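You operate a simulated robot arm through the tools that you are given. There is no shell and no other tool. Be economical: measure what you need, move in short steps, check, and stop when the job is done.

Carry out the task below with a simulated robot arm. There is one attempt and no reset: what you move stays moved.

TASK
Fill the pet bowl about halfway from the clear jug, tip the rest away and mop the puddle.
Fine: bowl about half full; the rest into the big bowl; jug and blue cloth back where they stood. Set down upright: clear jug.
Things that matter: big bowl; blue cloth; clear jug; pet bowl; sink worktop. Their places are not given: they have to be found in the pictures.

The check looks at the end state, three seconds after you hand in, the way a careful person would. Anything else that was tipped, shoved, dropped, spilled or broken makes it a failure. Flat cloth is picked up by pressing the open fingertips on it (5 to 10 N) and closing them slowly along it; thin cloth reads only 2 to 8 mm in the jaws.

THE ROBOT
A 6-joint arm with a two-finger parallel gripper, fixed in place. Base frame: the origin is at the foot of the arm, x ahead of it, y to its left, z up; the work surface is at about z = 910. Units: mm, degrees, N and s.
With the tool pointing down near the work surface it reaches from about 240 to 620 mm from the base axis. Its first joint turns from -66.0 to 66.0 degrees. Payload 2.7 kg.
The TCP is the grasp point between the finger pads, 23 mm short of the fingertips. In the tool frame z runs along the fingers and y along their closing line. The gripper opens to 94 mm. The fingers are 38 mm wide and 10 mm thick; the gripper's body (54 by 96 mm) begins 39 mm behind the TCP.
Orientation is that of the tool frame in the base frame, as a unit quaternion [w, x, y, z]. With the fingers straight down and closing along the base's y, the tool's x points along the base's -x, its y along +y and its z along -z.

THE INTERFACE
- The arm moves only by the tool drive_tool. Its argument "motion" is one flat list of numbers, 6 for each row, row after row: the shift along the tool's x, y, z in mm, then the turn, a rotation vector about the tool's x, y, z in degrees. In form: [x, y, z, ax, ay, az, x, y, z, ax, ay, az, ...]. A call has 1 to 8 rows; each row is the pose to reach, as a shift and turn from the pose commanded when the call began, along the tool's axes at that moment. "grip" is the gripper command, from -1 (shut) to 1 (fully open), values between in proportion, set as the call begins (left out, the last holds). Rows are played at 5 a second. More than 50 mm and 8.6 degrees between two rows, or a gripper value outside its range, and nothing of the call is played. A pose out of reach is approached as far as the arm can. The call stops where the force on the tool passes 40 N (or 10 N more than at its start, if that is more) or the arm is blocked; 0.2 s more then pass. Each finger travels about 45 mm/s and halts on what it meets, pressing with about 38 N; the grip force reading is that of the motor and also rises with nothing between the fingers. The clock runs only during rows and for 0.2 s after the last one: add rows that repeat a pose to give the fingers time. The reply holds the time, the measured pose of the TCP, the force on the tool along the base axes, the opening and the grip force, in the units named above and with some noise, with the torque about the TCP (base axes, N m) and any sound that the robot's microphone picked up.
- Cameras (640 x 400 px; columns grow to the right, rows downward): "scene" is fixed at [85.4, -445.6, 1394.9]; the picture's right is [0.65, -0.76, 0.00], its down [-0.51, -0.43, -0.75] and it looks along [0.57, 0.48, -0.66] (base axes); focal length 214 px, centre (320, 200). "wrist" rides on the gripper at [86, 16, -74] in the tool frame; the picture's right is [-0.18, 0.98, 0.00], its down [-0.58, -0.11, -0.81] and it looks along [-0.79, -0.15, 0.59] (tool axes); focal length 243 px, centre (320, 200).
- grab_frame(camera): a new picture of that camera. No time passes.
- pixel_to_xyz(camera, pixels): for up to 12 pixels [column, row] of the newest picture of that camera ("zoom" is the newest enlarged one), the place [x, y, z] in the base frame of the surface seen there, good to about 2 mm. No time passes.
- inspect(camera, box): a new picture of the part [left, top, right, bottom] of that camera's present view, enlarged. No time passes.
- finish_job(): hands the job in; it is judged then, once.

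Work in short steps. Measure before you move; look again where a grasp or a placing could have gone wrong, and mend it. You have 80 turns and 38 pictures in all, those below and enlarged ones among them. Open the gripper and draw the arm clear of the work before you hand the job in, unless the task says otherwise; then end with one line.

The tools are called after "Call:" as a command line: name --argument value ..., lists and objects as JSON in quotes. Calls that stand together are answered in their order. drive_tool: Moves the arm, as the interface text tells. Its arguments: {"type":"object","properties":{"motion":{"type":"array","items":{"type":"number"}},"grip":{"type":"number"}},"required":["motion"]} The other tools are called the same way: grab_frame (camera) takes a picture; pixel_to_xyz (camera, pixels) gives the place of the surface under pixels of a picture; inspect (camera, box) takes an enlarged picture of a part of a camera's view; finish_job () hands the job in.

At the start:

```text
clock: 0.0
tool_pos: [293.1, -30.4, 1316.9]
ee_rot: [0.0, 0.001, 1.0, 0.0]
ft_force: [0.1, 0.0, 0.4]
wrist_torque: [-0.01, 0.0, -0.02]
width: 94.0
grip_force: 0.0
```

scene: 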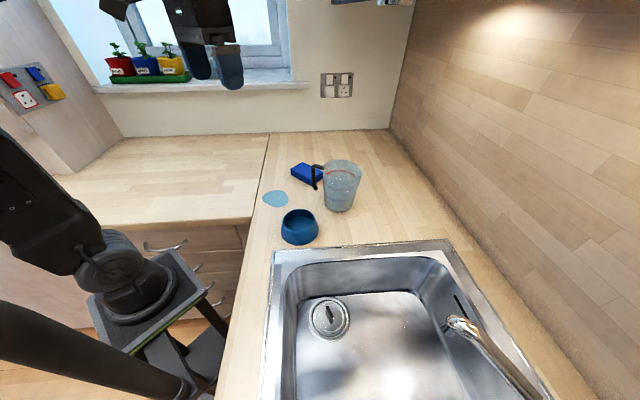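
wrist: 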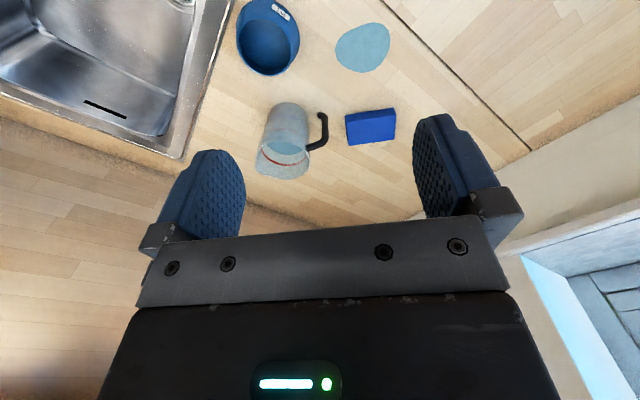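

The scene shows the pet bowl near (300,227), the jug near (341,185), the cloth near (307,172), the puddle near (275,198) and the sink basin as the big bowl. I enlarge that area to measure it.

Call:
inspect --camera "scene" --box '[240, 140, 400, 260]'

Call:
inspect --camera "wrist" --box '[220, 0, 420, 190]'

Call:
pixel_to_xyz --camera "scene" --pixels '[[275, 199], [300, 232], [283, 222], [316, 222], [299, 212], [300, 242], [307, 170], [340, 165], [341, 205], [316, 178], [330, 320], [400, 330]]'

Call:
pixel_to_xyz --camera "wrist" --pixels '[[285, 150], [322, 130], [324, 117], [282, 107], [264, 150], [306, 155], [370, 125], [348, 118], [395, 108], [350, 144], [396, 138], [362, 47]]'

```text
3.33 times, centred on (320, 200) of scene
```

zoom: 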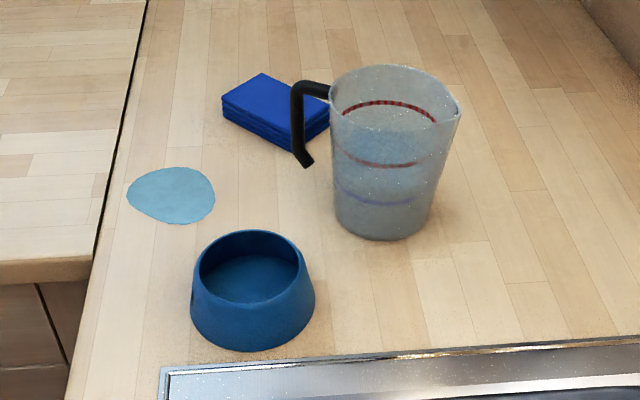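

```text
2.11 times, centred on (320, 95) of wrist
```

zoom: 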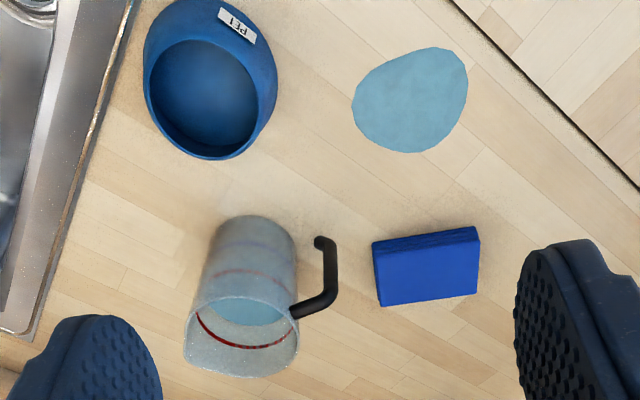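

```text
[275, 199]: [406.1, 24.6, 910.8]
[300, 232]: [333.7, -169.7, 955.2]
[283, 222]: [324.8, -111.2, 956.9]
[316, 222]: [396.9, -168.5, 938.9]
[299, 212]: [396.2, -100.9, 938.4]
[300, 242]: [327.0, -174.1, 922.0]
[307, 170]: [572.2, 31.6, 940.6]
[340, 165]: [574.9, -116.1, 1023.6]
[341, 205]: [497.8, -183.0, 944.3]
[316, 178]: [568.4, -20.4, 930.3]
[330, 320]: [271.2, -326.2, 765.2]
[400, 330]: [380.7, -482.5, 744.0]
```

```text
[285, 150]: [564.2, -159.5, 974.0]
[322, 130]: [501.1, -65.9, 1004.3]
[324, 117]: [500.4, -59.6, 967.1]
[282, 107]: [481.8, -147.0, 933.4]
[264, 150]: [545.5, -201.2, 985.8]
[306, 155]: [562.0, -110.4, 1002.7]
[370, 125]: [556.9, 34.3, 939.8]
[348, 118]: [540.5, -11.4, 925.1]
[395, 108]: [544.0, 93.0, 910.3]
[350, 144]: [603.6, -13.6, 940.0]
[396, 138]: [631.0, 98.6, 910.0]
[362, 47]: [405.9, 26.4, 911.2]
```

Next I take finer points on the enlarged wrist picture: the jug rim, handle, cloth edges, puddle edges and bowl rim.

Call:
pixel_to_xyz --camera "zoom" --pixels '[[187, 352], [240, 375], [297, 345], [208, 300], [310, 304], [332, 290], [334, 265], [320, 242], [353, 105], [466, 75], [400, 152], [430, 50]]'

Call:
pixel_to_xyz --camera "zoom" --pixels '[[376, 252], [478, 240], [382, 302], [475, 290], [374, 243], [476, 229], [148, 90], [200, 42], [258, 90], [200, 157], [200, 95], [240, 310]]'

```text
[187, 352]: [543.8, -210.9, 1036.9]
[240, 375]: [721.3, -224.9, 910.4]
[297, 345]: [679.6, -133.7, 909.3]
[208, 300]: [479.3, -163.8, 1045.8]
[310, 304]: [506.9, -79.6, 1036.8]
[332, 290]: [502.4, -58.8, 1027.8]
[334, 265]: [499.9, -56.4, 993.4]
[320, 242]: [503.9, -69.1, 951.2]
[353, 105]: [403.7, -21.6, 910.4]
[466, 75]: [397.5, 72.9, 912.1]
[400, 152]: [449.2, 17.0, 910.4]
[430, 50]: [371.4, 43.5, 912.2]
```

```text
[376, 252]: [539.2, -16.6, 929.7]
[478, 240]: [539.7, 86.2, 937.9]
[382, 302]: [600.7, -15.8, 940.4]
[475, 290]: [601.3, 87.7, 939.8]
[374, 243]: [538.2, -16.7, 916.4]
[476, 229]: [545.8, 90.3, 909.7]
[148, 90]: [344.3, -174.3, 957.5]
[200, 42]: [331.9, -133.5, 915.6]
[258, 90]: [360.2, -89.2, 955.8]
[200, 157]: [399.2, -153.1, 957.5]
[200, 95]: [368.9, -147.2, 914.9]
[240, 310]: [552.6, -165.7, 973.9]
```

I need precise jug, handle and sink geometry, so I enlarge the jug in the scene view and look at the sink.

Call:
inspect --camera "scene" --box '[300, 150, 370, 220]'

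Call:
pixel_to_xyz --camera "scene" --pixels '[[262, 320], [420, 260], [355, 300], [455, 322], [510, 380], [310, 258], [290, 262], [450, 265], [390, 275], [370, 265], [380, 390], [290, 330]]'

```text
5.71 times, centred on (335, 185) of scene
```

zoom: 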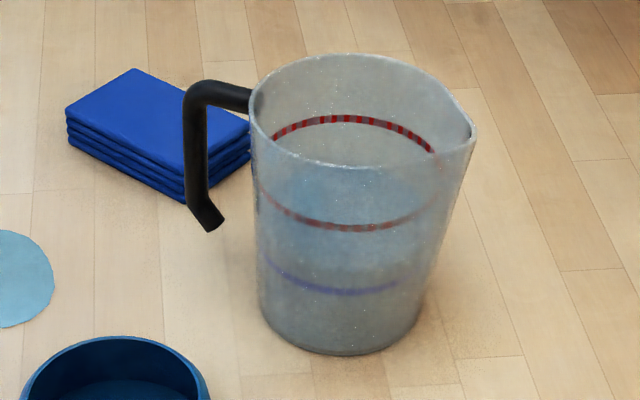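

```text
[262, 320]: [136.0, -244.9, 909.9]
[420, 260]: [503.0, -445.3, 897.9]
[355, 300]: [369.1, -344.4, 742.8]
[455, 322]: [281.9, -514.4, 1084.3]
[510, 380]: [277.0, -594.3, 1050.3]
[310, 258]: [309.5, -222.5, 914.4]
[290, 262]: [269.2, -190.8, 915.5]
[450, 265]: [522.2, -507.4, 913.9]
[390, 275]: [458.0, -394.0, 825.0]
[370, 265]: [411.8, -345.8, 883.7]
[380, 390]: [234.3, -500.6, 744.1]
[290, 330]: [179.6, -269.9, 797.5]
```

I measure the jug's outline, rim, markings and handle on this enlargement.

Call:
pixel_to_xyz --camera "zoom" --pixels '[[252, 140], [340, 175], [400, 175], [472, 135], [340, 228], [340, 290], [262, 300], [340, 350], [415, 310], [340, 140], [262, 200], [440, 200]]'

Call:
pixel_to_xyz --camera "zoom" --pixels '[[245, 92], [225, 92], [205, 90], [195, 110], [195, 140], [195, 170], [196, 190], [208, 218], [188, 140], [203, 140], [340, 62], [430, 110]]'

```text
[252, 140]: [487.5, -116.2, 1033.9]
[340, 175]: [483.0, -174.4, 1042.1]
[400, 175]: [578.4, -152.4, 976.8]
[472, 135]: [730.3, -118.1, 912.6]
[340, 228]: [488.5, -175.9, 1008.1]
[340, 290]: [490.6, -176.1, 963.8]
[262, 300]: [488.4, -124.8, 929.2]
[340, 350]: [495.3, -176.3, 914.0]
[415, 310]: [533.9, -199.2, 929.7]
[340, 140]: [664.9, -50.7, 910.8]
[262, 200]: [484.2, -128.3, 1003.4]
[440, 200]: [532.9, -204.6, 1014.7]
```

```text
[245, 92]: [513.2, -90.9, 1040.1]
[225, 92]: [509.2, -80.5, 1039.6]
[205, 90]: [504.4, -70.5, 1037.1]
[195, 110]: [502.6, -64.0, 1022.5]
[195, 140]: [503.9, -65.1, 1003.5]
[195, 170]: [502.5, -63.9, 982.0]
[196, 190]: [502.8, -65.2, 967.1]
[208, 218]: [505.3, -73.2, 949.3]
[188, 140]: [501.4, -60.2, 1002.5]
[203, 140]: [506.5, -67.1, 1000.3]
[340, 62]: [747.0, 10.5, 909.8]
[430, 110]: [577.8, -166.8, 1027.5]
```

The jug body is about 95–105 mm across, too wide for the jaws. I will therefore grip the handle, whose vertical bar is near (507,-59) and runs z 967–1035, with the tool pointing down and the palm plane clear of the rim. First I check in free air that the wrist has enough yaw for this and for pouring.

Call:
drive_tool --motion '[-16, -6, 8, 0, 0, 8.5, -32, -12, 16, 0, 0, 17, -48, -18, 24, 0, 0, 25.5, -64, -24, 32, 0, 0, 34, -80, -30, 40, 0, 0, 42.5, -96, -36, 48, 0, 0, 51, -112, -42, 56, 0, 0, 59.5, -128, -48, 64, 0, 0, 68]'

Call:
drive_tool --motion '[0, 0, 0, 0, 0, 8.5, 0, 0, 0, 0, 0, 17, 0, 0, 0, 0, 0, 25.5, 0, 0, 0, 0, 0, 34, 0, 0, 0, 0, 0, 42.5, 0, 0, 0, 0, 0, 51, 0, 0, 0, 0, 0, 59.5, 0, 0, 0, 0, 0, 68]'

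Call:
drive_tool --motion '[0, 0, 0, 0, 0, 8.5, 0, 0, 0, 0, 0, 17, 0, 0, 0, 0, 0, 25.5, 0, 0, 0, 0, 0, 34, 0, 0, 0, 0, 0, 42.5, 0, 0, 0, 0, 0, 51, 0, 0, 0, 0, 0, 58, 0, 0, 0, 0, 0, 58]'

```text
clock: 1.8
tool_pos: [421.0, -78.3, 1253.9]
ee_rot: [0.0, 0.561, 0.828, 0.0]
ft_force: [1.2, 1.7, 0.7]
wrist_torque: [-0.02, -0.01, -0.01]
width: 93.9
grip_force: 0.0
```

```text
clock: 3.6
tool_pos: [420.8, -77.9, 1253.0]
ee_rot: [0.0, 0.928, 0.373, 0.0]
ft_force: [0.3, 0.5, -0.3]
wrist_torque: [0.03, 0.0, 0.01]
width: 94.1
grip_force: 0.1
```

```text
clock: 5.4
tool_pos: [385.7, -198.7, 1244.2]
ee_rot: [-0.001, 0.993, -0.117, 0.001]
ft_force: [0.1, 0.5, -0.4]
wrist_torque: [0.0, 0.0, 0.0]
width: 94.1
grip_force: 0.0
out of reach, approached as far as the arm can: row 5, 6, 7, 8
```

The wrist limit was reached at about 193° of yaw, so the mirrored choice (camera on the jug side) is the right one for pouring. I unwind the wrist the other way.

Call:
drive_tool --motion '[0, 0, 0, 0, 0, -8.5, 0, 0, 0, 0, 0, -17, 0, 0, 0, 0, 0, -25.5, 0, 0, 0, 0, 0, -34, 0, 0, 0, 0, 0, -42.5, 0, 0, 0, 0, 0, -51, 0, 0, 0, 0, 0, -59.5, 0, 0, 0, 0, 0, -68]'

Call:
drive_tool --motion '[0, 0, 0, 0, 0, -8.5, 0, 0, 0, 0, 0, -17, 0, 0, 0, 0, 0, -25.5, 0, 0, 0, 0, 0, -34, 0, 0, 0, 0, 0, -42.5, 0, 0, 0, 0, 0, -51, 0, 0, 0, 0, 0, -59.5, 0, 0, 0, 0, 0, -68]'

Call:
drive_tool --motion '[0, 0, 0, 0, 0, -8.5, 0, 0, 0, 0, 0, -17, 0, 0, 0, 0, 0, -25.5, 0, 0, 0, 0, 0, -34, 0, 0, 0, 0, 0, -42.5, 0, 0, 0, 0, 0, -51, 0, 0, 0, 0, 0, -59.5, 0, 0, 0, 0, 0, -68]'

Call:
drive_tool --motion '[0, 0, 0, 0, 0, -8.5, 0, 0, 0, 0, 0, -17, 0, 0, 0, 0, 0, -25.5, 0, 0, 0, 0, 0, -34, 0, 0, 0, 0, 0, -42.5, 0, 0, 0, 0, 0, -51, 0, 0, 0, 0, 0, -59.5, 0, 0, 0, 0, 0, -68]'

```text
clock: 7.2
tool_pos: [383.0, -195.8, 1246.4]
ee_rot: [0.0, 0.89, 0.455, 0.0]
ft_force: [0.5, 0.3, -0.8]
wrist_torque: [-0.01, -0.02, 0.01]
width: 94.1
grip_force: 0.0
```

```text
clock: 9.0
tool_pos: [383.4, -195.9, 1245.4]
ee_rot: [0.0, 0.483, 0.876, 0.0]
ft_force: [-0.3, 0.2, 0.1]
wrist_torque: [0.02, -0.03, -0.01]
width: 93.9
grip_force: 0.0
```

```text
clock: 10.8
tool_pos: [382.5, -196.4, 1245.7]
ee_rot: [0.0, -0.089, 0.996, 0.0]
ft_force: [-0.1, 0.0, 0.0]
wrist_torque: [-0.02, 0.04, -0.01]
width: 94.1
grip_force: 0.1
```

```text
clock: 12.6
tool_pos: [382.5, -196.1, 1246.7]
ee_rot: [0.0, -0.631, 0.776, 0.0]
ft_force: [0.1, -0.5, -0.6]
wrist_torque: [-0.03, 0.01, 0.03]
width: 94.0
grip_force: 0.0
```

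I move above the handle side, finish the yaw (tool x pointing from the handle to the jug), then tilt 25° so the camera and palm stay clear of the rim.

Call:
drive_tool --motion '[-23.4, -9.4, 10.7, 0, 0, -4.2, -46.8, -18.8, 21.5, 0, 0, -8.4, -70.3, -28.2, 32.2, 0, 0, -12.7, -93.7, -37.6, 43, 0, 0, -16.9, -117, -47, 53.7, 0, 0, -21.1, -140.5, -56.5, 64.5, 0, 0, -25.3, -164, -66, 75, 0, 0, -29.6, -187.4, -75.3, 86, 0, 0, -33.8]'

Call:
drive_tool --motion '[0, 0, 0, 0, 8, 0, 0, 0, 0, 0, 16, 0, 0, 0, 0, 0, 25, 0, 0, 0, 0, 0, 25, 0]'

Call:
grab_frame --camera "wrist"

```text
clock: 14.4
tool_pos: [495.9, -28.2, 1160.7]
ee_rot: [0.0, 0.829, -0.56, 0.0]
ft_force: [-0.2, -0.6, -0.5]
wrist_torque: [0.03, 0.03, 0.0]
width: 94.0
grip_force: 0.0
```

```text
refused: row 3 steps farther than a row can; nothing moved
```

```text
32 pictures are left
```

wrist: 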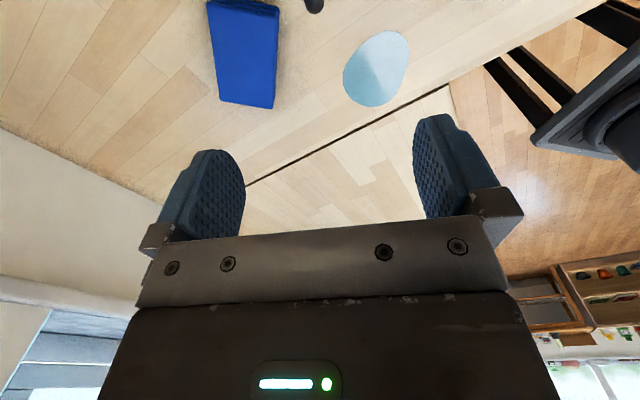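

The handle shows at (314,3), in line with the jaws. The tilt step was too large, so I redo it in smaller steps.

Call:
drive_tool --motion '[0, 0, 0, 0, 8, 0, 0, 0, 0, 0, 16, 0, 0, 0, 0, 0, 24, 0, 0, 0, 0, 0, 25, 0]'

Call:
grab_frame --camera "wrist"

Call:
inspect --camera "scene" --box '[260, 60, 400, 220]'

```text
clock: 15.4
tool_pos: [495.6, -28.5, 1159.3]
ee_rot: [0.122, 0.809, -0.547, 0.18]
ft_force: [-0.1, 0.0, 1.0]
wrist_torque: [-0.02, 0.0, 0.01]
width: 93.8
grip_force: 0.1
```

```text
31 pictures are left
```

wrist: 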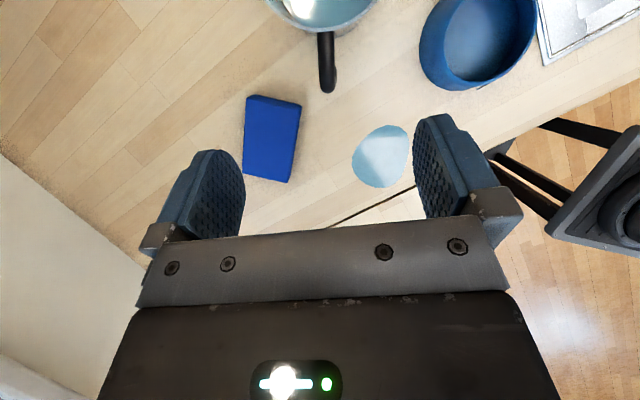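

```text
2.50 times, centred on (330, 140) of scene
```

zoom: 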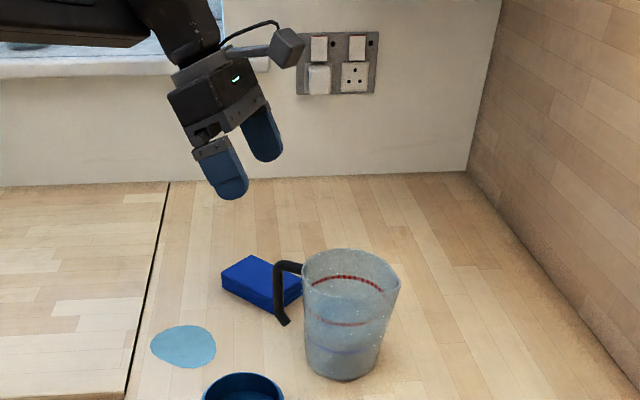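

The handle now shows at (325,40)–(328,88) in the wrist view, so I measure it from above.

Call:
pixel_to_xyz --camera "wrist" --pixels '[[318, 38], [325, 38], [332, 38], [320, 55], [326, 55], [334, 55], [321, 75], [327, 75], [335, 75], [328, 90], [326, 65], [325, 45]]'

```text
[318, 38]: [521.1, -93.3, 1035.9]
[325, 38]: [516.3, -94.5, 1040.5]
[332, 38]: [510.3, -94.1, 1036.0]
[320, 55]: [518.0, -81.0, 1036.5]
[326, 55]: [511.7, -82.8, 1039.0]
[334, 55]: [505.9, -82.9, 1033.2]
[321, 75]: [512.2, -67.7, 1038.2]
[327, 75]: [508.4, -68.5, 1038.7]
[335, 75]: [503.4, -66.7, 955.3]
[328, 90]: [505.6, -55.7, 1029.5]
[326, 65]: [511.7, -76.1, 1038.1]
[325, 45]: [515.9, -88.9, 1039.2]
```

The horizontal handle bar runs at 107° with its top at z 1039. I trim the yaw by 5° and move to 60 mm short of the grasp.

Call:
drive_tool --motion '[-7.5, 0, 22.7, -0.5, 0, 1.1, -15, 0, 45.4, -1, 0, 2.2, -22.6, 0, 68, -1.6, 0, 3.4, -30.1, 0.2, 90.7, -2.1, 0, 4.5, -30.1, 0.2, 90.7, -2.1, 0, 4.5]'

Call:
inspect --camera "wrist" --box '[160, 0, 480, 200]'

```text
clock: 16.6
tool_pos: [499.8, -39.3, 1064.4]
ee_rot: [0.129, 0.784, -0.582, 0.173]
ft_force: [-0.1, -1.2, 0.2]
wrist_torque: [0.0, 0.01, 0.0]
width: 93.8
grip_force: 0.0
```

```text
2.00 times, centred on (320, 100) of wrist
```

zoom: 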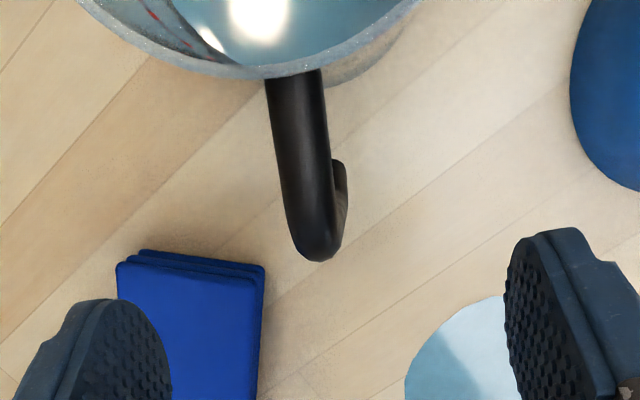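

The handle is well centred between the fingers. I take a last measurement of it and the rim.

Call:
pixel_to_xyz --camera "zoom" --pixels '[[295, 85], [303, 140], [310, 190], [315, 240], [318, 260], [292, 190], [330, 190], [270, 75], [250, 40], [330, 40]]'

Call:
drive_tool --motion '[0, 0, 15, 0, 0, 0, 0, 0, 30, 0, 0, 0, 0, 0, 45, 0, 0, 0, 0, 0, 52, 0, 0, 0, 0, 0, 52, 0, 0, 0]'

Call:
inspect --camera "scene" --box '[280, 110, 380, 220]'

```text
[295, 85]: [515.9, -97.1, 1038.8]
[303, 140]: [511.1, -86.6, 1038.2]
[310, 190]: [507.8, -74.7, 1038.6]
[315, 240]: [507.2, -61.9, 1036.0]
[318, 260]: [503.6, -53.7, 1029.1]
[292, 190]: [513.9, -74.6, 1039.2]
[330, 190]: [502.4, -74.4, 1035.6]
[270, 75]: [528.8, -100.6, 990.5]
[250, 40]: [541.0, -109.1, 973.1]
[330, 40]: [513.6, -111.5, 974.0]
```

```text
clock: 17.8
tool_pos: [505.1, -59.1, 1018.1]
ee_rot: [0.13, 0.783, -0.583, 0.173]
ft_force: [0.2, -0.6, 0.1]
wrist_torque: [0.02, 0.0, -0.04]
width: 93.6
grip_force: 0.1
```

```text
3.64 times, centred on (330, 165) of scene
```

zoom: 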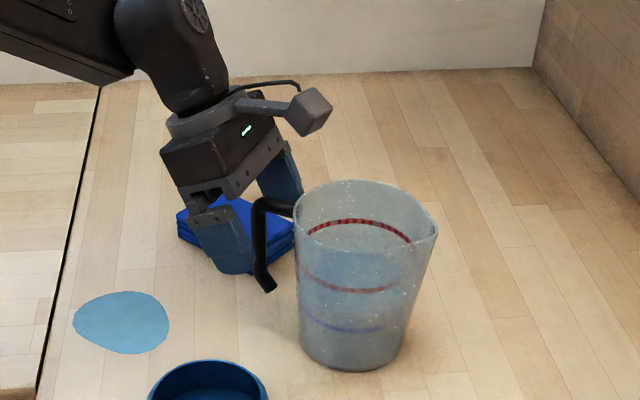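

The fingers straddle the handle cleanly and the water surface is at z≈973, about 62 mm deep. I go 8 mm deeper and close.

Call:
drive_tool --motion '[0, 0, 4, 0, 0, 0, 0, 0, 8, 0, 0, 0, 0, 0, 8, 0, 0, 0]'

Call:
drive_tool --motion '[0, 0, 0, 0, 0, 0, 0, 0, 0, 0, 0, 0, 0, 0, 0, 0, 0, 0, 0, 0, 0, 0, 0, 0, 0, 0, 0, 0, 0, 0, 0, 0, 0, 0, 0, 0, 0, 0, 0, 0, 0, 0]' --grip -1

```text
clock: 18.6
tool_pos: [506.3, -63.9, 1010.6]
ee_rot: [0.129, 0.784, -0.582, 0.174]
ft_force: [-0.1, 0.8, -0.2]
wrist_torque: [0.01, 0.0, 0.01]
width: 94.3
grip_force: 0.0
```

```text
clock: 20.2
tool_pos: [505.4, -62.9, 1009.6]
ee_rot: [0.13, 0.784, -0.582, 0.174]
ft_force: [-2.0, -1.4, 1.5]
wrist_torque: [-0.12, -0.16, -0.16]
width: 14.0
grip_force: 37.9
```

The handle is held at 14 mm opening. I lift slowly by 15 mm and check for slipping.

Call:
drive_tool --motion '[1.3, 0, -2.7, 0, 0, 0, 2.5, 0, -5.4, 0, 0, 0, 3.8, 0, -8.2, 0, 0, 0, 5.1, 0, -10.9, 0, 0, 0, 6.3, 0, -13.6, 0, 0, 0, 6.3, 0, -13.6, 0, 0, 0]'

Call:
inspect --camera "scene" --box '[280, 110, 380, 220]'

```text
clock: 21.6
tool_pos: [506.0, -62.6, 1027.2]
ee_rot: [0.13, 0.784, -0.582, 0.173]
ft_force: [-0.4, -0.4, -5.0]
wrist_torque: [0.39, 0.13, 0.0]
width: 14.0
grip_force: 38.1
```

```text
3.64 times, centred on (330, 165) of scene
```

zoom: 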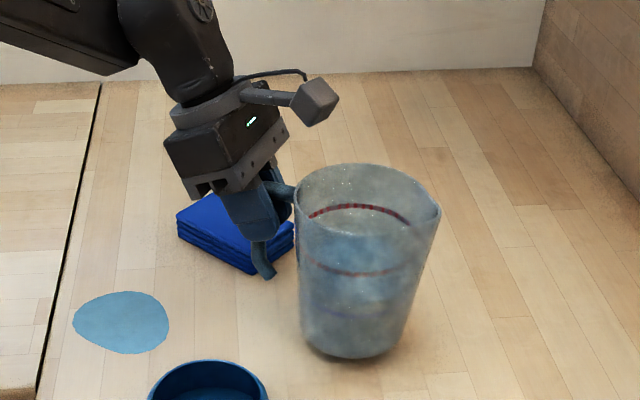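

The jug is held firmly with no rotation at about 5 N. I lift it by 100 mm before turning.

Call:
drive_tool --motion '[3, 0, -6.5, 0, 0, 0, 8.5, 0, -18, 0, 0, 0, 15, 0, -32, 0, 0, 0, 22, 0, -47, 0, 0, 0, 29, 0, -62, 0, 0, 0, 35.5, 0, -76, 0, 0, 0, 40.5, 0, -86.5, 0, 0, 0, 42.3, 0, -90.6, 0, 0, 0]'

```text
clock: 23.4
tool_pos: [504.6, -63.3, 1126.5]
ee_rot: [0.129, 0.783, -0.583, 0.173]
ft_force: [-0.3, -0.6, -4.2]
wrist_torque: [0.39, 0.15, -0.01]
width: 13.9
grip_force: 37.6
```

I yaw the jug clockwise about the vertical toward the pour heading, in two smooth calls, drifting the TCP toward the bowl's far side.

Call:
drive_tool --motion '[2, 1.4, 1, -1.7, 0, 3.6, 6, 4, 3, -5.1, 0, 10.9, 11, 7, 5, -8.5, 0, 18.1, 16, 10.5, 7.5, -11.8, 0, 25.4, 21, 14, 10, -15.2, 0, 32.6, 26, 17, 12, -18.6, 0, 39.9, 30, 20, 14, -22, 0, 47.1, 32, 21.2, 14.9, -24.5, 0, 52.5]'

```text
clock: 25.2
tool_pos: [496.1, -101.7, 1124.8]
ee_rot: [-0.196, -0.403, 0.889, -0.09]
ft_force: [0.2, 0.0, -5.6]
wrist_torque: [0.3, -0.28, 0.01]
width: 13.8
grip_force: 37.9
```

The turn went smoothly. The second part brings the handle heading to about -14°.

Call:
drive_tool --motion '[2.7, -2, 1.3, -1.7, 0, 3.6, 8.5, -6.5, 4, -5.3, 0, 11.3, 14.5, -11, 6.8, -8.9, 0, 19, 20.3, -15.8, 9.5, -12.5, 0, 26.7, 26, -20, 12.2, -16.1, 0, 34.4, 32, -25, 15, -19.7, 0, 42.1, 38, -29.5, 17.8, -23.2, 0, 49.8, 43.2, -33.5, 20.2, -26.6, 0, 57.1]'

Call:
grab_frame --camera "scene"

```text
clock: 27.0
tool_pos: [479.2, -157.2, 1117.4]
ee_rot: [-0.214, 0.121, 0.969, 0.027]
ft_force: [0.0, 0.0, -4.5]
wrist_torque: [-0.07, -0.42, 0.01]
width: 13.9
grip_force: 37.8
out of reach, approached as far as the arm can: row 6, 7, 8
```

```text
26 pictures are left
```

scene: 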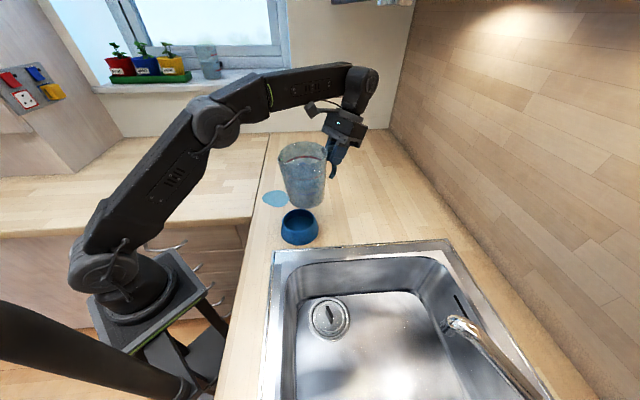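

At the present tilt the wrist is at its reach limit, and tilting forward brings it back in. I tilt the jug to 40°, before water reaches the lip at about 54°, with the lip lined up over the bowl's far half and the jug base well above the worktop.

Call:
drive_tool --motion '[0, 0, 0, 0, -3, 0, 0, 0, 0, 0, -8, 0, 0, 0, 0, 0, -14, 0, -3, 0, -1, 0, -20, 0, -10, -1, -3, 0, -26, 0, -18, -2, -5, 0, -32, 0, -26, -3.5, -8, 0, -37, 0, -30.7, -4.4, -9.9, 0, -40, 0]'

Call:
inspect --camera "scene" --box '[240, 90, 420, 270]'

```text
clock: 28.8
tool_pos: [510.8, -169.2, 1112.6]
ee_rot: [0.13, 0.121, 0.984, -0.016]
ft_force: [0.5, -1.0, -6.0]
wrist_torque: [-0.07, -0.21, -0.03]
width: 14.0
grip_force: 37.8
```

```text
2.22 times, centred on (330, 180) of scene
```

zoom: 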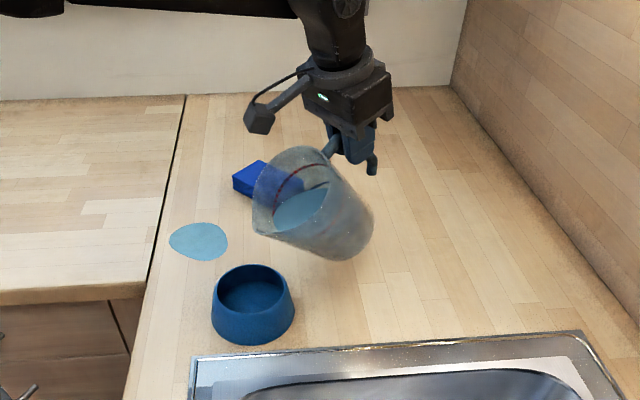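

The water is level well below the spout, which is at zoom (256,230). I measure the lip and the bowl rim.

Call:
pixel_to_xyz --camera "zoom" --pixels '[[257, 231], [255, 215], [265, 238], [285, 240], [215, 290], [252, 267], [291, 290], [250, 313], [250, 285], [310, 205], [290, 225], [340, 258]]'

```text
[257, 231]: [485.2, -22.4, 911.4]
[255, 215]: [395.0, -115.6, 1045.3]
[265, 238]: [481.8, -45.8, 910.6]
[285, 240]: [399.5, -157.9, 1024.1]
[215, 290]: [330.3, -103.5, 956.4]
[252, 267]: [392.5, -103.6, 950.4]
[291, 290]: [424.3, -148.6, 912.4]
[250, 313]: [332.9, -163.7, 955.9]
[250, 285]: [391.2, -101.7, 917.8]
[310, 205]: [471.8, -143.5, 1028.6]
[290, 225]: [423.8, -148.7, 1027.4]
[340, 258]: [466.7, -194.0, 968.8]
```

The rim sits as predicted. I tilt another 10° to 50° while lowering the lip to about 1020.

Call:
drive_tool --motion '[3, 0, 0, 0, -2, 0, 6, 0, 0, 0, -4, 0, 9, 0, -0.4, 0, -6, 0, 12, 0.3, -0.7, 0, -8, 0, 14.8, 0.5, -0.9, 0, -10, 0, 14.8, 0.5, -0.9, 0, -10, 0]'

Call:
inspect --camera "scene" --box '[260, 140, 360, 250]'

```text
clock: 30.2
tool_pos: [495.1, -164.7, 1109.9]
ee_rot: [0.214, 0.12, 0.969, -0.026]
ft_force: [1.0, 0.1, -5.7]
wrist_torque: [-0.06, -0.1, 0.01]
width: 14.0
grip_force: 37.7
```

```text
3.64 times, centred on (310, 195) of scene
```

zoom: 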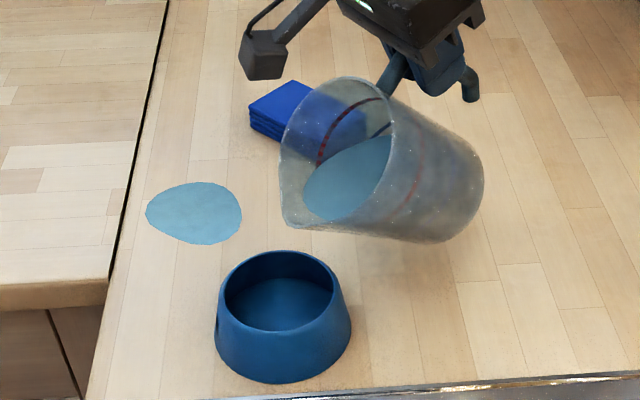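

The water is close to the lip, with the spout tip near zoom (288,222). I check the lip position over the bowl.

Call:
pixel_to_xyz --camera "zoom" --pixels '[[284, 215], [288, 222], [294, 224], [300, 226], [282, 200], [320, 229], [350, 200], [310, 205], [390, 150]]'

```text
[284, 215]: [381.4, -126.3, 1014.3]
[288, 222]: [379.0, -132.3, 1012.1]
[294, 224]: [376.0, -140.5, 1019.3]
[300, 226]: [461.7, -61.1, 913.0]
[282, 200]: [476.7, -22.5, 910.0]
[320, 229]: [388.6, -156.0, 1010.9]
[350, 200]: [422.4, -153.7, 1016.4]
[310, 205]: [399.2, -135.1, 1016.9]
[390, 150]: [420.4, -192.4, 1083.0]
```

The lip is at (379,-133,1013), 18 mm on the jug side of the bowl centre, and the water is almost at it. I tilt 3° more and pause.

Call:
drive_tool --motion '[1.7, 0, -0.2, 0, -1, 0, 3.5, 0, -0.3, 0, -2, 0, 5.2, 0, -0.5, 0, -3, 0, 5.2, 0, -0.5, 0, -3, 0, 5.2, 0, -0.5, 0, -3, 0, 5.2, 0, -0.5, 0, -3, 0]'

Call:
inspect --camera "scene" --box '[260, 140, 360, 250]'

```text
clock: 31.6
tool_pos: [490.7, -164.0, 1109.0]
ee_rot: [0.241, 0.119, 0.963, -0.03]
ft_force: [-0.5, 0.2, -5.1]
wrist_torque: [-0.06, -0.07, -0.02]
width: 14.0
grip_force: 38.1
```

```text
3.64 times, centred on (310, 195) of scene
```

zoom: 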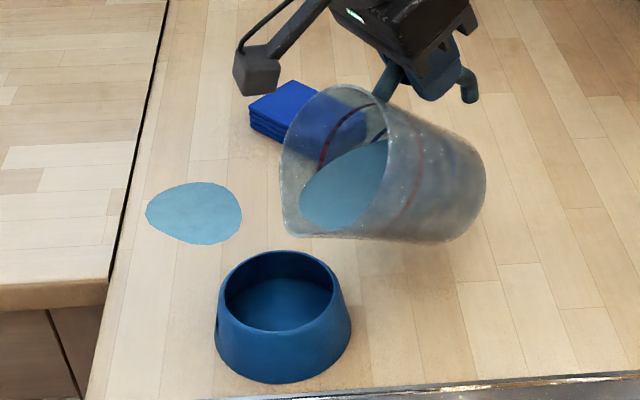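

Still no flow. I tilt another 3° with the lip held in place.

Call:
drive_tool --motion '[0.6, 0, -2.6, 0, -1, 0, 1.2, 0, -5.1, 0, -2, 0, 1.8, 0, -7.7, 0, -3, 0, 1.8, 0, -7.7, 0, -3, 0, 1.8, 0, -7.7, 0, -3, 0, 1.8, 0, -7.7, 0, -3, 0]'

Call:
inspect --camera "scene" --box '[260, 140, 360, 250]'

```text
clock: 33.0
tool_pos: [487.3, -164.1, 1114.2]
ee_rot: [0.265, 0.118, 0.956, -0.033]
ft_force: [-0.5, 0.7, -5.7]
wrist_torque: [0.01, -0.04, 0.03]
width: 14.0
grip_force: 37.2
```

```text
3.64 times, centred on (310, 195) of scene
```

zoom: 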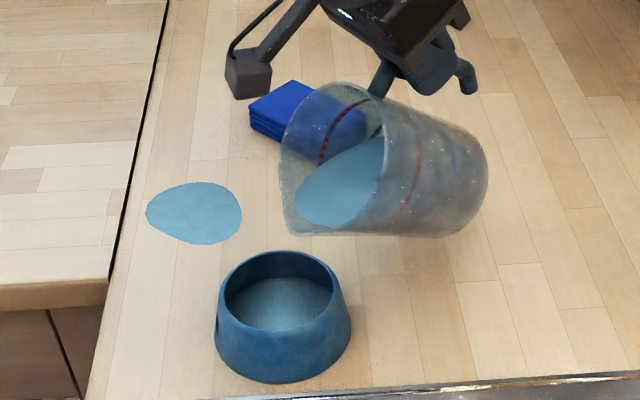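

The bowl's floor looks lighter, so flow seems to have begun. I check the level.

Call:
pixel_to_xyz --camera "zoom" --pixels '[[285, 300], [265, 305], [300, 310], [285, 285], [340, 190], [290, 228]]'

```text
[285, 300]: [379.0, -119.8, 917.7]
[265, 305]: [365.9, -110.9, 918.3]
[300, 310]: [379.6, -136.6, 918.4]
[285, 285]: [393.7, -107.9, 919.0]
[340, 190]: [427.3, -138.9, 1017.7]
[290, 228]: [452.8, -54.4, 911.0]
```

The level is about 918 on a floor near 915, so only a little has flowed. I tilt 3° more and wait.

Call:
drive_tool --motion '[0.6, 0, -2.6, 0, -1, 0, 1.2, 0, -5.1, 0, -2, 0, 1.8, 0, -7.7, 0, -3, 0, 1.8, 0, -7.7, 0, -3, 0, 1.8, 0, -7.7, 0, -3, 0, 1.8, 0, -7.7, 0, -3, 0, 1.8, 0, -7.7, 0, -3, 0]'

Call:
inspect --camera "scene" --box '[260, 140, 360, 250]'

Call:
pixel_to_xyz --camera "zoom" --pixels '[[285, 300], [265, 305], [300, 310], [285, 290]]'

```text
clock: 34.6
tool_pos: [481.6, -161.5, 1120.2]
ee_rot: [0.29, 0.118, 0.949, -0.036]
ft_force: [0.2, 0.1, -5.0]
wrist_torque: [0.02, -0.02, 0.02]
width: 13.9
grip_force: 37.7
```

```text
3.64 times, centred on (310, 195) of scene
```

zoom: 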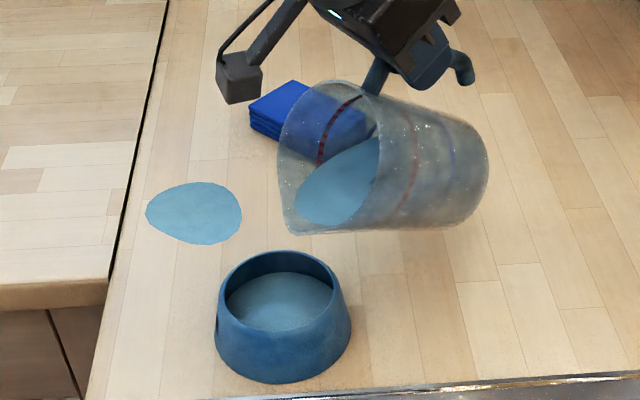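

```text
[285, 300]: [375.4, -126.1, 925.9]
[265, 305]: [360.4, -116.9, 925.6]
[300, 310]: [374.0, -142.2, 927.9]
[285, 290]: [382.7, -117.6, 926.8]
```

The level is now 926. Half is about 936, so I take one more 3° step.

Call:
drive_tool --motion '[0.6, 0, -2.6, 0, -1, 0, 1.2, 0, -5.1, 0, -2, 0, 1.8, 0, -7.7, 0, -3, 0, 1.8, 0, -7.7, 0, -3, 0, 1.8, 0, -7.7, 0, -3, 0, 1.8, 0, -7.7, 0, -3, 0, 1.8, 0, -7.7, 0, -3, 0]'

Call:
inspect --camera "scene" --box '[260, 140, 360, 250]'

Call:
pixel_to_xyz --camera "zoom" --pixels '[[285, 300], [265, 305], [300, 310], [285, 290]]'

```text
clock: 36.2
tool_pos: [474.8, -159.5, 1126.0]
ee_rot: [0.315, 0.115, 0.941, -0.038]
ft_force: [0.5, -0.5, -4.2]
wrist_torque: [0.01, -0.04, 0.03]
width: 14.1
grip_force: 37.5
```

```text
3.64 times, centred on (310, 195) of scene
```

zoom: 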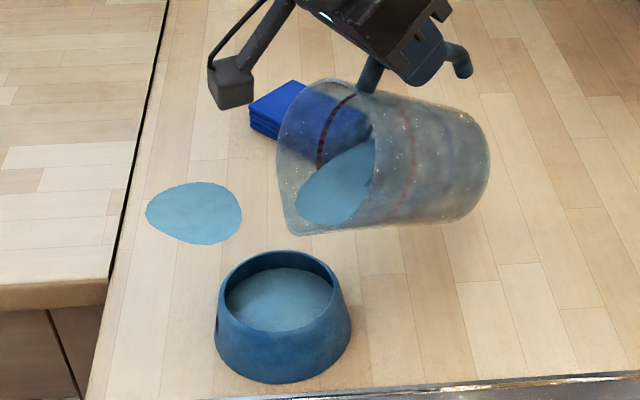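

```text
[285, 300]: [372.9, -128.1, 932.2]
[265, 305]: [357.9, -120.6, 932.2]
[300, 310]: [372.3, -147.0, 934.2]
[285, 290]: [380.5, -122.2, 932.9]
```

The level is about 933, roughly 45%. I tilt a final 1.2° briefly, then tilt back 12° while rising to stop the flow.

Call:
drive_tool --motion '[0.7, 0, -3.1, 0, -1.2, 0, 0.7, 0, -3.1, 0, -1.2, 0, 0.7, 0, -3.1, 0, -1.2, 0, -1.2, 0, 5, 0, 2, 0, -5, 0, 7, 0, 5, 0, -14, 0, 4, 0, 9, 0, -20, 0, 5, 0, 12, 0, -20, 0, 5, 0, 12, 0]'

Call:
inspect --camera "scene" --box '[260, 140, 360, 250]'

Call:
pixel_to_xyz --camera "zoom" --pixels '[[285, 300], [265, 305], [300, 310], [285, 290], [285, 250], [225, 290], [330, 290]]'

```text
clock: 38.0
tool_pos: [492.8, -164.4, 1133.3]
ee_rot: [0.214, 0.12, 0.969, -0.027]
ft_force: [0.3, -0.7, -4.6]
wrist_torque: [0.01, -0.07, -0.02]
width: 14.0
grip_force: 38.1
```

```text
3.64 times, centred on (310, 195) of scene
```

zoom: 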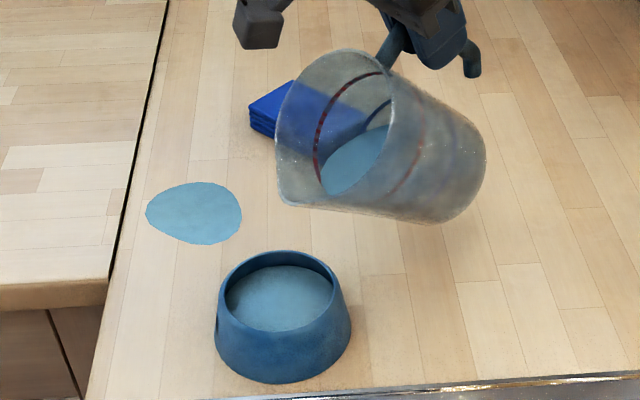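

```text
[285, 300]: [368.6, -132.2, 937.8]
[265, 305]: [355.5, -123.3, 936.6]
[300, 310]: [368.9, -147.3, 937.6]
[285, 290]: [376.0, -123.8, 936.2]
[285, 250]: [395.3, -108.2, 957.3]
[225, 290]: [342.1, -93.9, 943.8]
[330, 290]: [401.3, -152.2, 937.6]
```

The bowl level is 937, which is half. I tilt back further and carry the jug sideways over the sink basin, around y≈-345.

Call:
drive_tool --motion '[-1, -8, -2, 0, 2, 0, -3.5, -30, -4, 0, 5, 0, -7, -58, -7, 0, 8, 0, -10, -88, -10, 0, 8, 0, -13.5, -118, -12, 0, 8, 0, -17, -147, -15, 0, 8, 0, -20, -171, -17, 0, 8, 0, -21.2, -183.6, -17.7, 0, 8, 0]'

Call:
grab_frame --camera "scene"

```text
clock: 39.8
tool_pos: [460.4, -345.8, 1157.9]
ee_rot: [0.147, 0.12, 0.982, -0.018]
ft_force: [0.2, -0.4, -3.1]
wrist_torque: [-0.05, -0.13, -0.02]
width: 13.9
grip_force: 38.0
```

```text
18 pictures are left
```

scene: 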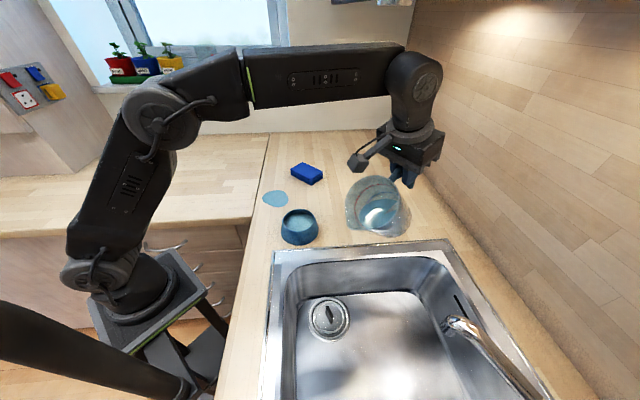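

The jug is over the sink side. I now tip it to 110°, keeping the lip inside the basin around x 360–390, y -345 and lowering as it goes.

Call:
drive_tool --motion '[1, 0, 5, 0, -8.5, 0, 3, 0, 11, 0, -17, 0, 5, 0, 17, 0, -25.5, 0, 7, 0, 23, 0, -34, 0, 36, -6, 20, 0, -42.5, 0, 65, -12, 18, 0, -51, 0, 94, -18, 15, 0, -59.5, 0, 123.7, -23.5, 12.3, 0, -68, 0]'

Call:
drive_tool --motion '[0, 0, 0, 0, -4, 0, 0, 0, 0, 0, -8, 0, 0, 0, 0, 0, -8, 0, 0, 0, 0, 0, -8, 0, 0, 0, 0, 0, -8, 0, 0, 0, 0, 0, -8, 0, 0, 0, 0, 0, -8, 0, 0, 0, 0, 0, -8, 0]'

Call:
grab_frame --camera "scene"

```text
clock: 41.6
tool_pos: [343.0, -339.0, 1111.0]
ee_rot: [0.671, 0.09, 0.731, -0.083]
ft_force: [-0.2, -0.8, -2.9]
wrist_torque: [0.09, 0.16, -0.01]
width: 13.8
grip_force: 37.6
```

```text
clock: 43.4
tool_pos: [343.2, -339.3, 1108.5]
ee_rot: [0.72, 0.084, 0.683, -0.089]
ft_force: [0.2, 0.6, -1.3]
wrist_torque: [0.03, 0.15, 0.01]
width: 13.7
grip_force: 38.1
```

```text
17 pictures are left
```

scene: 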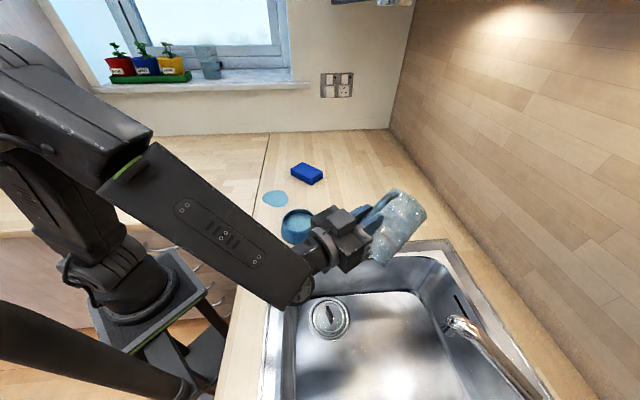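

The jug weighs only about 1–2 N now. I tip a little further and wait so the last drops leave.

Call:
drive_tool --motion '[0, 0, 0, 0, -6, 0, 0, 0, 0, 0, -12, 0, 0, 0, 0, 0, -12, 0, 0, 0, 0, 0, -12, 0, 0, 0, 0, 0, -12, 0, 0, 0, 0, 0, -12, 0, 0, 0, 0, 0, -12, 0, 0, 0, 0, 0, -12, 0]'

Call:
inspect --camera "scene" --box '[300, 160, 460, 320]'

```text
clock: 45.2
tool_pos: [344.5, -339.3, 1110.4]
ee_rot: [0.787, 0.074, 0.604, -0.097]
ft_force: [-0.2, -0.9, -1.6]
wrist_torque: [0.02, 0.11, -0.02]
width: 13.6
grip_force: 38.0
out of reach, approached as far as the arm can: row 1, 2, 3
```

```text
2.50 times, centred on (380, 240) of scene
```

zoom: 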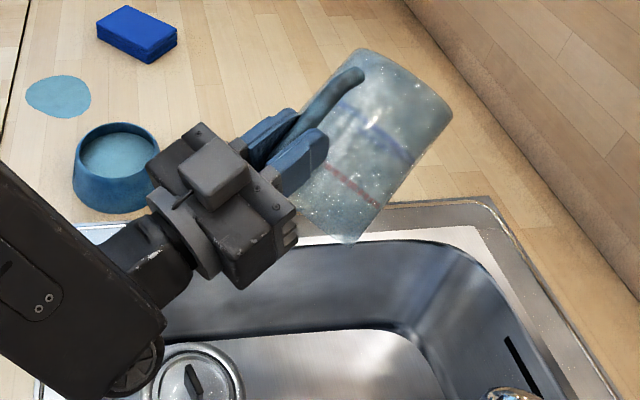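

The jug is empty. I reverse: tilt back 68° while retreating up and out.

Call:
drive_tool --motion '[-3, 2, 12, 0, 8.5, 0, -6, 4, 25, 0, 17, 0, -9, 6, 38, 0, 25.5, 0, -11, 8.5, 51, 0, 34, 0, -12, 11, 64, 0, 42.5, 0, -13, 13, 77, 0, 51, 0, -14, 15, 89, 0, 59.5, 0, -14.1, 17.4, 101.7, 0, 68, 0]'

```text
clock: 47.0
tool_pos: [439.7, -347.0, 1150.0]
ee_rot: [0.315, 0.117, 0.941, -0.04]
ft_force: [-0.6, -0.2, -0.8]
wrist_torque: [-0.03, -0.03, -0.01]
width: 13.7
grip_force: 37.5
```

I finish levelling to a vertical tool while moving back from the sink.

Call:
drive_tool --motion '[0, 15, 0, 0, 5, 0, -0.5, 34, 0.5, 0, 10, 0, -1, 54, 0.7, 0, 16, 0, -1.2, 74, 1, 0, 22, 0, -1.5, 94, 1.2, 0, 27, 0, -2, 114, 1.5, 0, 32, 0, -2.4, 134, 1.7, 0, 36, 0, -2.6, 152.3, 1.9, 0, 37, 0]'

```text
clock: 48.8
tool_pos: [477.8, -200.6, 1151.7]
ee_rot: [-0.001, 0.122, 0.993, 0.001]
ft_force: [0.8, -0.1, -1.3]
wrist_torque: [-0.04, -0.07, -0.01]
width: 13.7
grip_force: 37.7
```

Now I yaw back toward the original handle heading in two calls.

Call:
drive_tool --motion '[0, 6, 2, 0, 0, -5, 0, 14, 4, 0, 0, -13, 0, 24, 7, 0, 0, -21, 0, 34, 10, 0, 0, -29, 0, 44, 13, 0, 0, -37, 0, 54, 16, 0, 0, -45, 0, 64, 18, 0, 0, -53, 0.4, 72, 20, 0, 0, -61, 0.4, 72, 20, 0, 0, -61]'

```text
refused: motion must be a list of 6 to 48 entries
```

That call had one row too many, so I resend it with eight rows.

Call:
drive_tool --motion '[0, 6, 2, 0, 0, -5, 0, 14, 4, 0, 0, -13, 0, 24, 7, 0, 0, -21, 0, 34, 10, 0, 0, -29, 0, 44, 13, 0, 0, -37, 0, 54, 16, 0, 0, -45, 0, 64, 18, 0, 0, -53, 0.4, 72, 20, 0, 0, -61]'

```text
clock: 50.6
tool_pos: [495.3, -131.1, 1130.3]
ee_rot: [0.0, -0.4, 0.916, 0.001]
ft_force: [0.0, -1.6, -2.4]
wrist_torque: [0.06, -0.07, -0.01]
width: 13.6
grip_force: 38.0
```

Second half of the yaw, ending above the original handle spot.

Call:
drive_tool --motion '[-4, 3, 1, 0, 0, -5, -11, 7.5, 2, 0, 0, -13, -19, 13, 3.5, 0, 0, -21, -27, 18.5, 5, 0, 0, -29, -35, 24, 6.5, 0, 0, -37, -43, 29.5, 8, 0, 0, -45, -51, 35, 9, 0, 0, -53, -56.7, 38.8, 10, 0, 0, -59.6]'

Call:
drive_tool --motion '[0, 0, 0, 0, 6, 0, 0, 0, 0, 0, 13, 0, 0, 0, 0, 0, 20, 0, 0, 0, 0, 0, 25, 0, 0, 0, 0, 0, 25, 0]'

Call:
inspect --camera "scene" --box '[280, 90, 380, 220]'

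```text
clock: 52.4
tool_pos: [506.7, -60.7, 1120.3]
ee_rot: [0.0, 0.802, -0.597, 0.0]
ft_force: [-0.7, 0.5, -1.9]
wrist_torque: [0.08, 0.02, -0.01]
width: 13.7
grip_force: 37.5
```

```text
clock: 53.6
tool_pos: [506.7, -62.1, 1119.9]
ee_rot: [0.13, 0.782, -0.584, 0.174]
ft_force: [0.2, 1.1, -2.2]
wrist_torque: [0.11, -0.02, -0.01]
width: 13.7
grip_force: 38.2
```

```text
3.08 times, centred on (330, 155) of scene
```

zoom: 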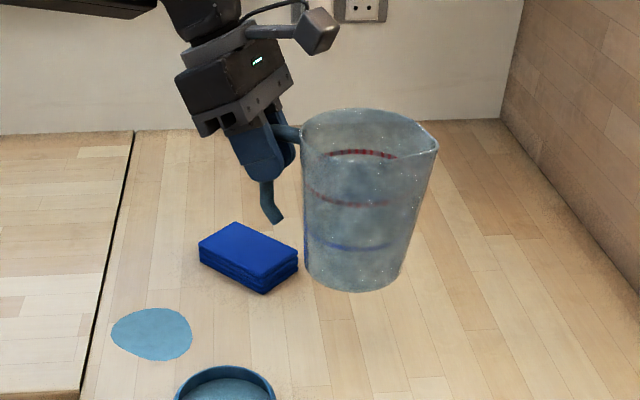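

The jug is upright again. I check its tilt by measuring the rim and lower body before lowering.

Call:
pixel_to_xyz --camera "zoom" --pixels '[[300, 130], [303, 140], [340, 158], [380, 165], [425, 150], [308, 265], [345, 287], [395, 272], [345, 225], [345, 190]]'

```text
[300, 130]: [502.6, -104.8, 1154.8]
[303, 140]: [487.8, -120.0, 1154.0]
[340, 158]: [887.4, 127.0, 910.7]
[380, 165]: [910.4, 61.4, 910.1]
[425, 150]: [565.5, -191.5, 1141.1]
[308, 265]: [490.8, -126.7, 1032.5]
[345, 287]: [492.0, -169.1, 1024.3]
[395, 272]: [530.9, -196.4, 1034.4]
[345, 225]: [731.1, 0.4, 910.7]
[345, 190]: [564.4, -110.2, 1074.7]
```

The base is at z≈1024, level and as expected. I lower 100 mm, then touch down slowly.

Call:
drive_tool --motion '[-6, 0.2, 13, 0, 0, 0, -14, 0.4, 30, 0, 0, 0, -22, 0.6, 47, 0, 0, 0, -29, 0.8, 63, 0, 0, 0, -36, 1, 78, 0, 0, 0, -40, 1.2, 86, 0, 0, 0, -41.9, 1.2, 90.8, 0, 0, 0, -41.9, 1.2, 90.8, 0, 0, 0]'

Call:
drive_tool --motion '[-0.9, 0, 1.8, 0, 0, 0, -1.7, 0, 3.6, 0, 0, 0, -2.5, 0, 5.4, 0, 0, 0, -3.2, 0, 6.8, 0, 0, 0, -3.8, 0, 8.1, 0, 0, 0, -3.8, 0, 8.1, 0, 0, 0]'

```text
clock: 55.4
tool_pos: [504.1, -63.9, 1020.4]
ee_rot: [0.13, 0.782, -0.584, 0.173]
ft_force: [0.4, 0.1, -0.7]
wrist_torque: [0.13, 0.03, 0.0]
width: 13.8
grip_force: 38.2
```

```text
clock: 56.8
tool_pos: [504.8, -63.7, 1010.9]
ee_rot: [0.129, 0.783, -0.583, 0.174]
ft_force: [-1.6, 0.8, 5.6]
wrist_torque: [-0.19, 0.12, -0.08]
width: 13.8
grip_force: 38.1
```

Contact shows at +5.6 N, so the jug stands on the worktop. I open the jaws and wait.

Call:
drive_tool --motion '[0, 0, 0, 0, 0, 0, 0, 0, 0, 0, 0, 0, 0, 0, 0, 0, 0, 0, 0, 0, 0, 0, 0, 0, 0, 0, 0, 0, 0, 0]' --grip 0.6

Call:
drive_tool --motion '[0, 0, -15, 0, 0, 0, 0, 0, -35, 0, 0, 0, 0, 0, -60, 0, 0, 0, 0, 0, -90, 0, 0, 0, 0, 0, -120, 0, 0, 0]'

Call:
inspect --camera "scene" --box '[300, 150, 370, 220]'

Call:
pixel_to_xyz --camera "zoom" --pixels '[[252, 140], [340, 175], [340, 350], [195, 140], [245, 92], [205, 90], [415, 310], [262, 300]]'

```text
clock: 58.0
tool_pos: [504.7, -62.6, 1010.1]
ee_rot: [0.13, 0.782, -0.584, 0.174]
ft_force: [0.1, -0.3, 0.2]
wrist_torque: [0.0, -0.02, -0.05]
width: 75.2
grip_force: 0.1
```

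```text
clock: 59.2
tool_pos: [491.5, -14.5, 1119.2]
ee_rot: [0.131, 0.782, -0.584, 0.173]
ft_force: [0.6, -0.2, 0.1]
wrist_torque: [-0.01, 0.0, 0.01]
width: 75.0
grip_force: 0.1
```

```text
5.71 times, centred on (335, 185) of scene
```

zoom: 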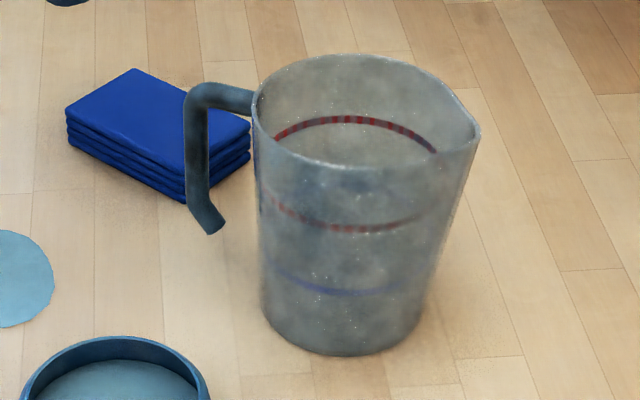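

```text
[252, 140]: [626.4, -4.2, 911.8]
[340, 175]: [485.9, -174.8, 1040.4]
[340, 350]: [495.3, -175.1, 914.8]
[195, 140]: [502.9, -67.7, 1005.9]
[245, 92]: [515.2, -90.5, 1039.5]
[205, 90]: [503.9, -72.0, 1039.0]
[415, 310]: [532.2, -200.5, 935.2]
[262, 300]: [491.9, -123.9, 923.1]
```

The jug is upright and within about 2 mm of where it stood, and the bowl is half full. Next is the cloth block (x 539–601, y -16–87, top 940). I untilt and move above its centre with the jaws fully open.

Call:
drive_tool --motion '[-4, -11, 1, 0, -4, 0, -8, -23, 2, 0, -8, 0, -12, -36, 3, 0, -12, 0, -16, -48, 4, 0, -16, 0, -20, -60, 5, 0, -20, 0, -24, -72, 6, 0, -24, 0, -28, -83, 7, 0, -25, 0, -30.6, -89.5, 7.8, 0, -25, 0]' --grip 1

Call:
drive_tool --motion '[0, 0, 0, 0, 0, 6, 0, 0, 0, 0, 0, 12, 0, 0, 0, 0, 0, 16.8, 0, 0, 0, 0, 0, 16.8]'

Call:
inspect --camera "wrist" --box '[160, 0, 480, 200]'

```text
clock: 61.0
tool_pos: [570.4, 34.1, 1100.6]
ee_rot: [0.001, 0.802, -0.598, -0.001]
ft_force: [0.2, -1.0, 0.7]
wrist_torque: [-0.02, 0.02, -0.01]
width: 94.1
grip_force: 0.1
```

```text
clock: 62.0
tool_pos: [568.7, 34.6, 1099.8]
ee_rot: [0.0, -0.704, 0.71, 0.0]
ft_force: [0.7, 0.1, 0.2]
wrist_torque: [0.02, 0.01, 0.01]
width: 94.2
grip_force: 0.0
```

```text
2.00 times, centred on (320, 100) of wrist
```

zoom: 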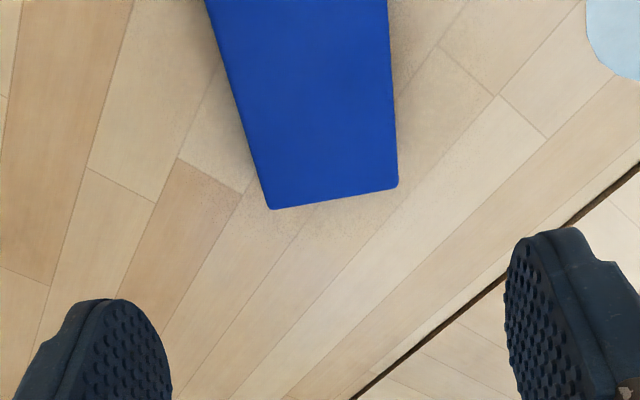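

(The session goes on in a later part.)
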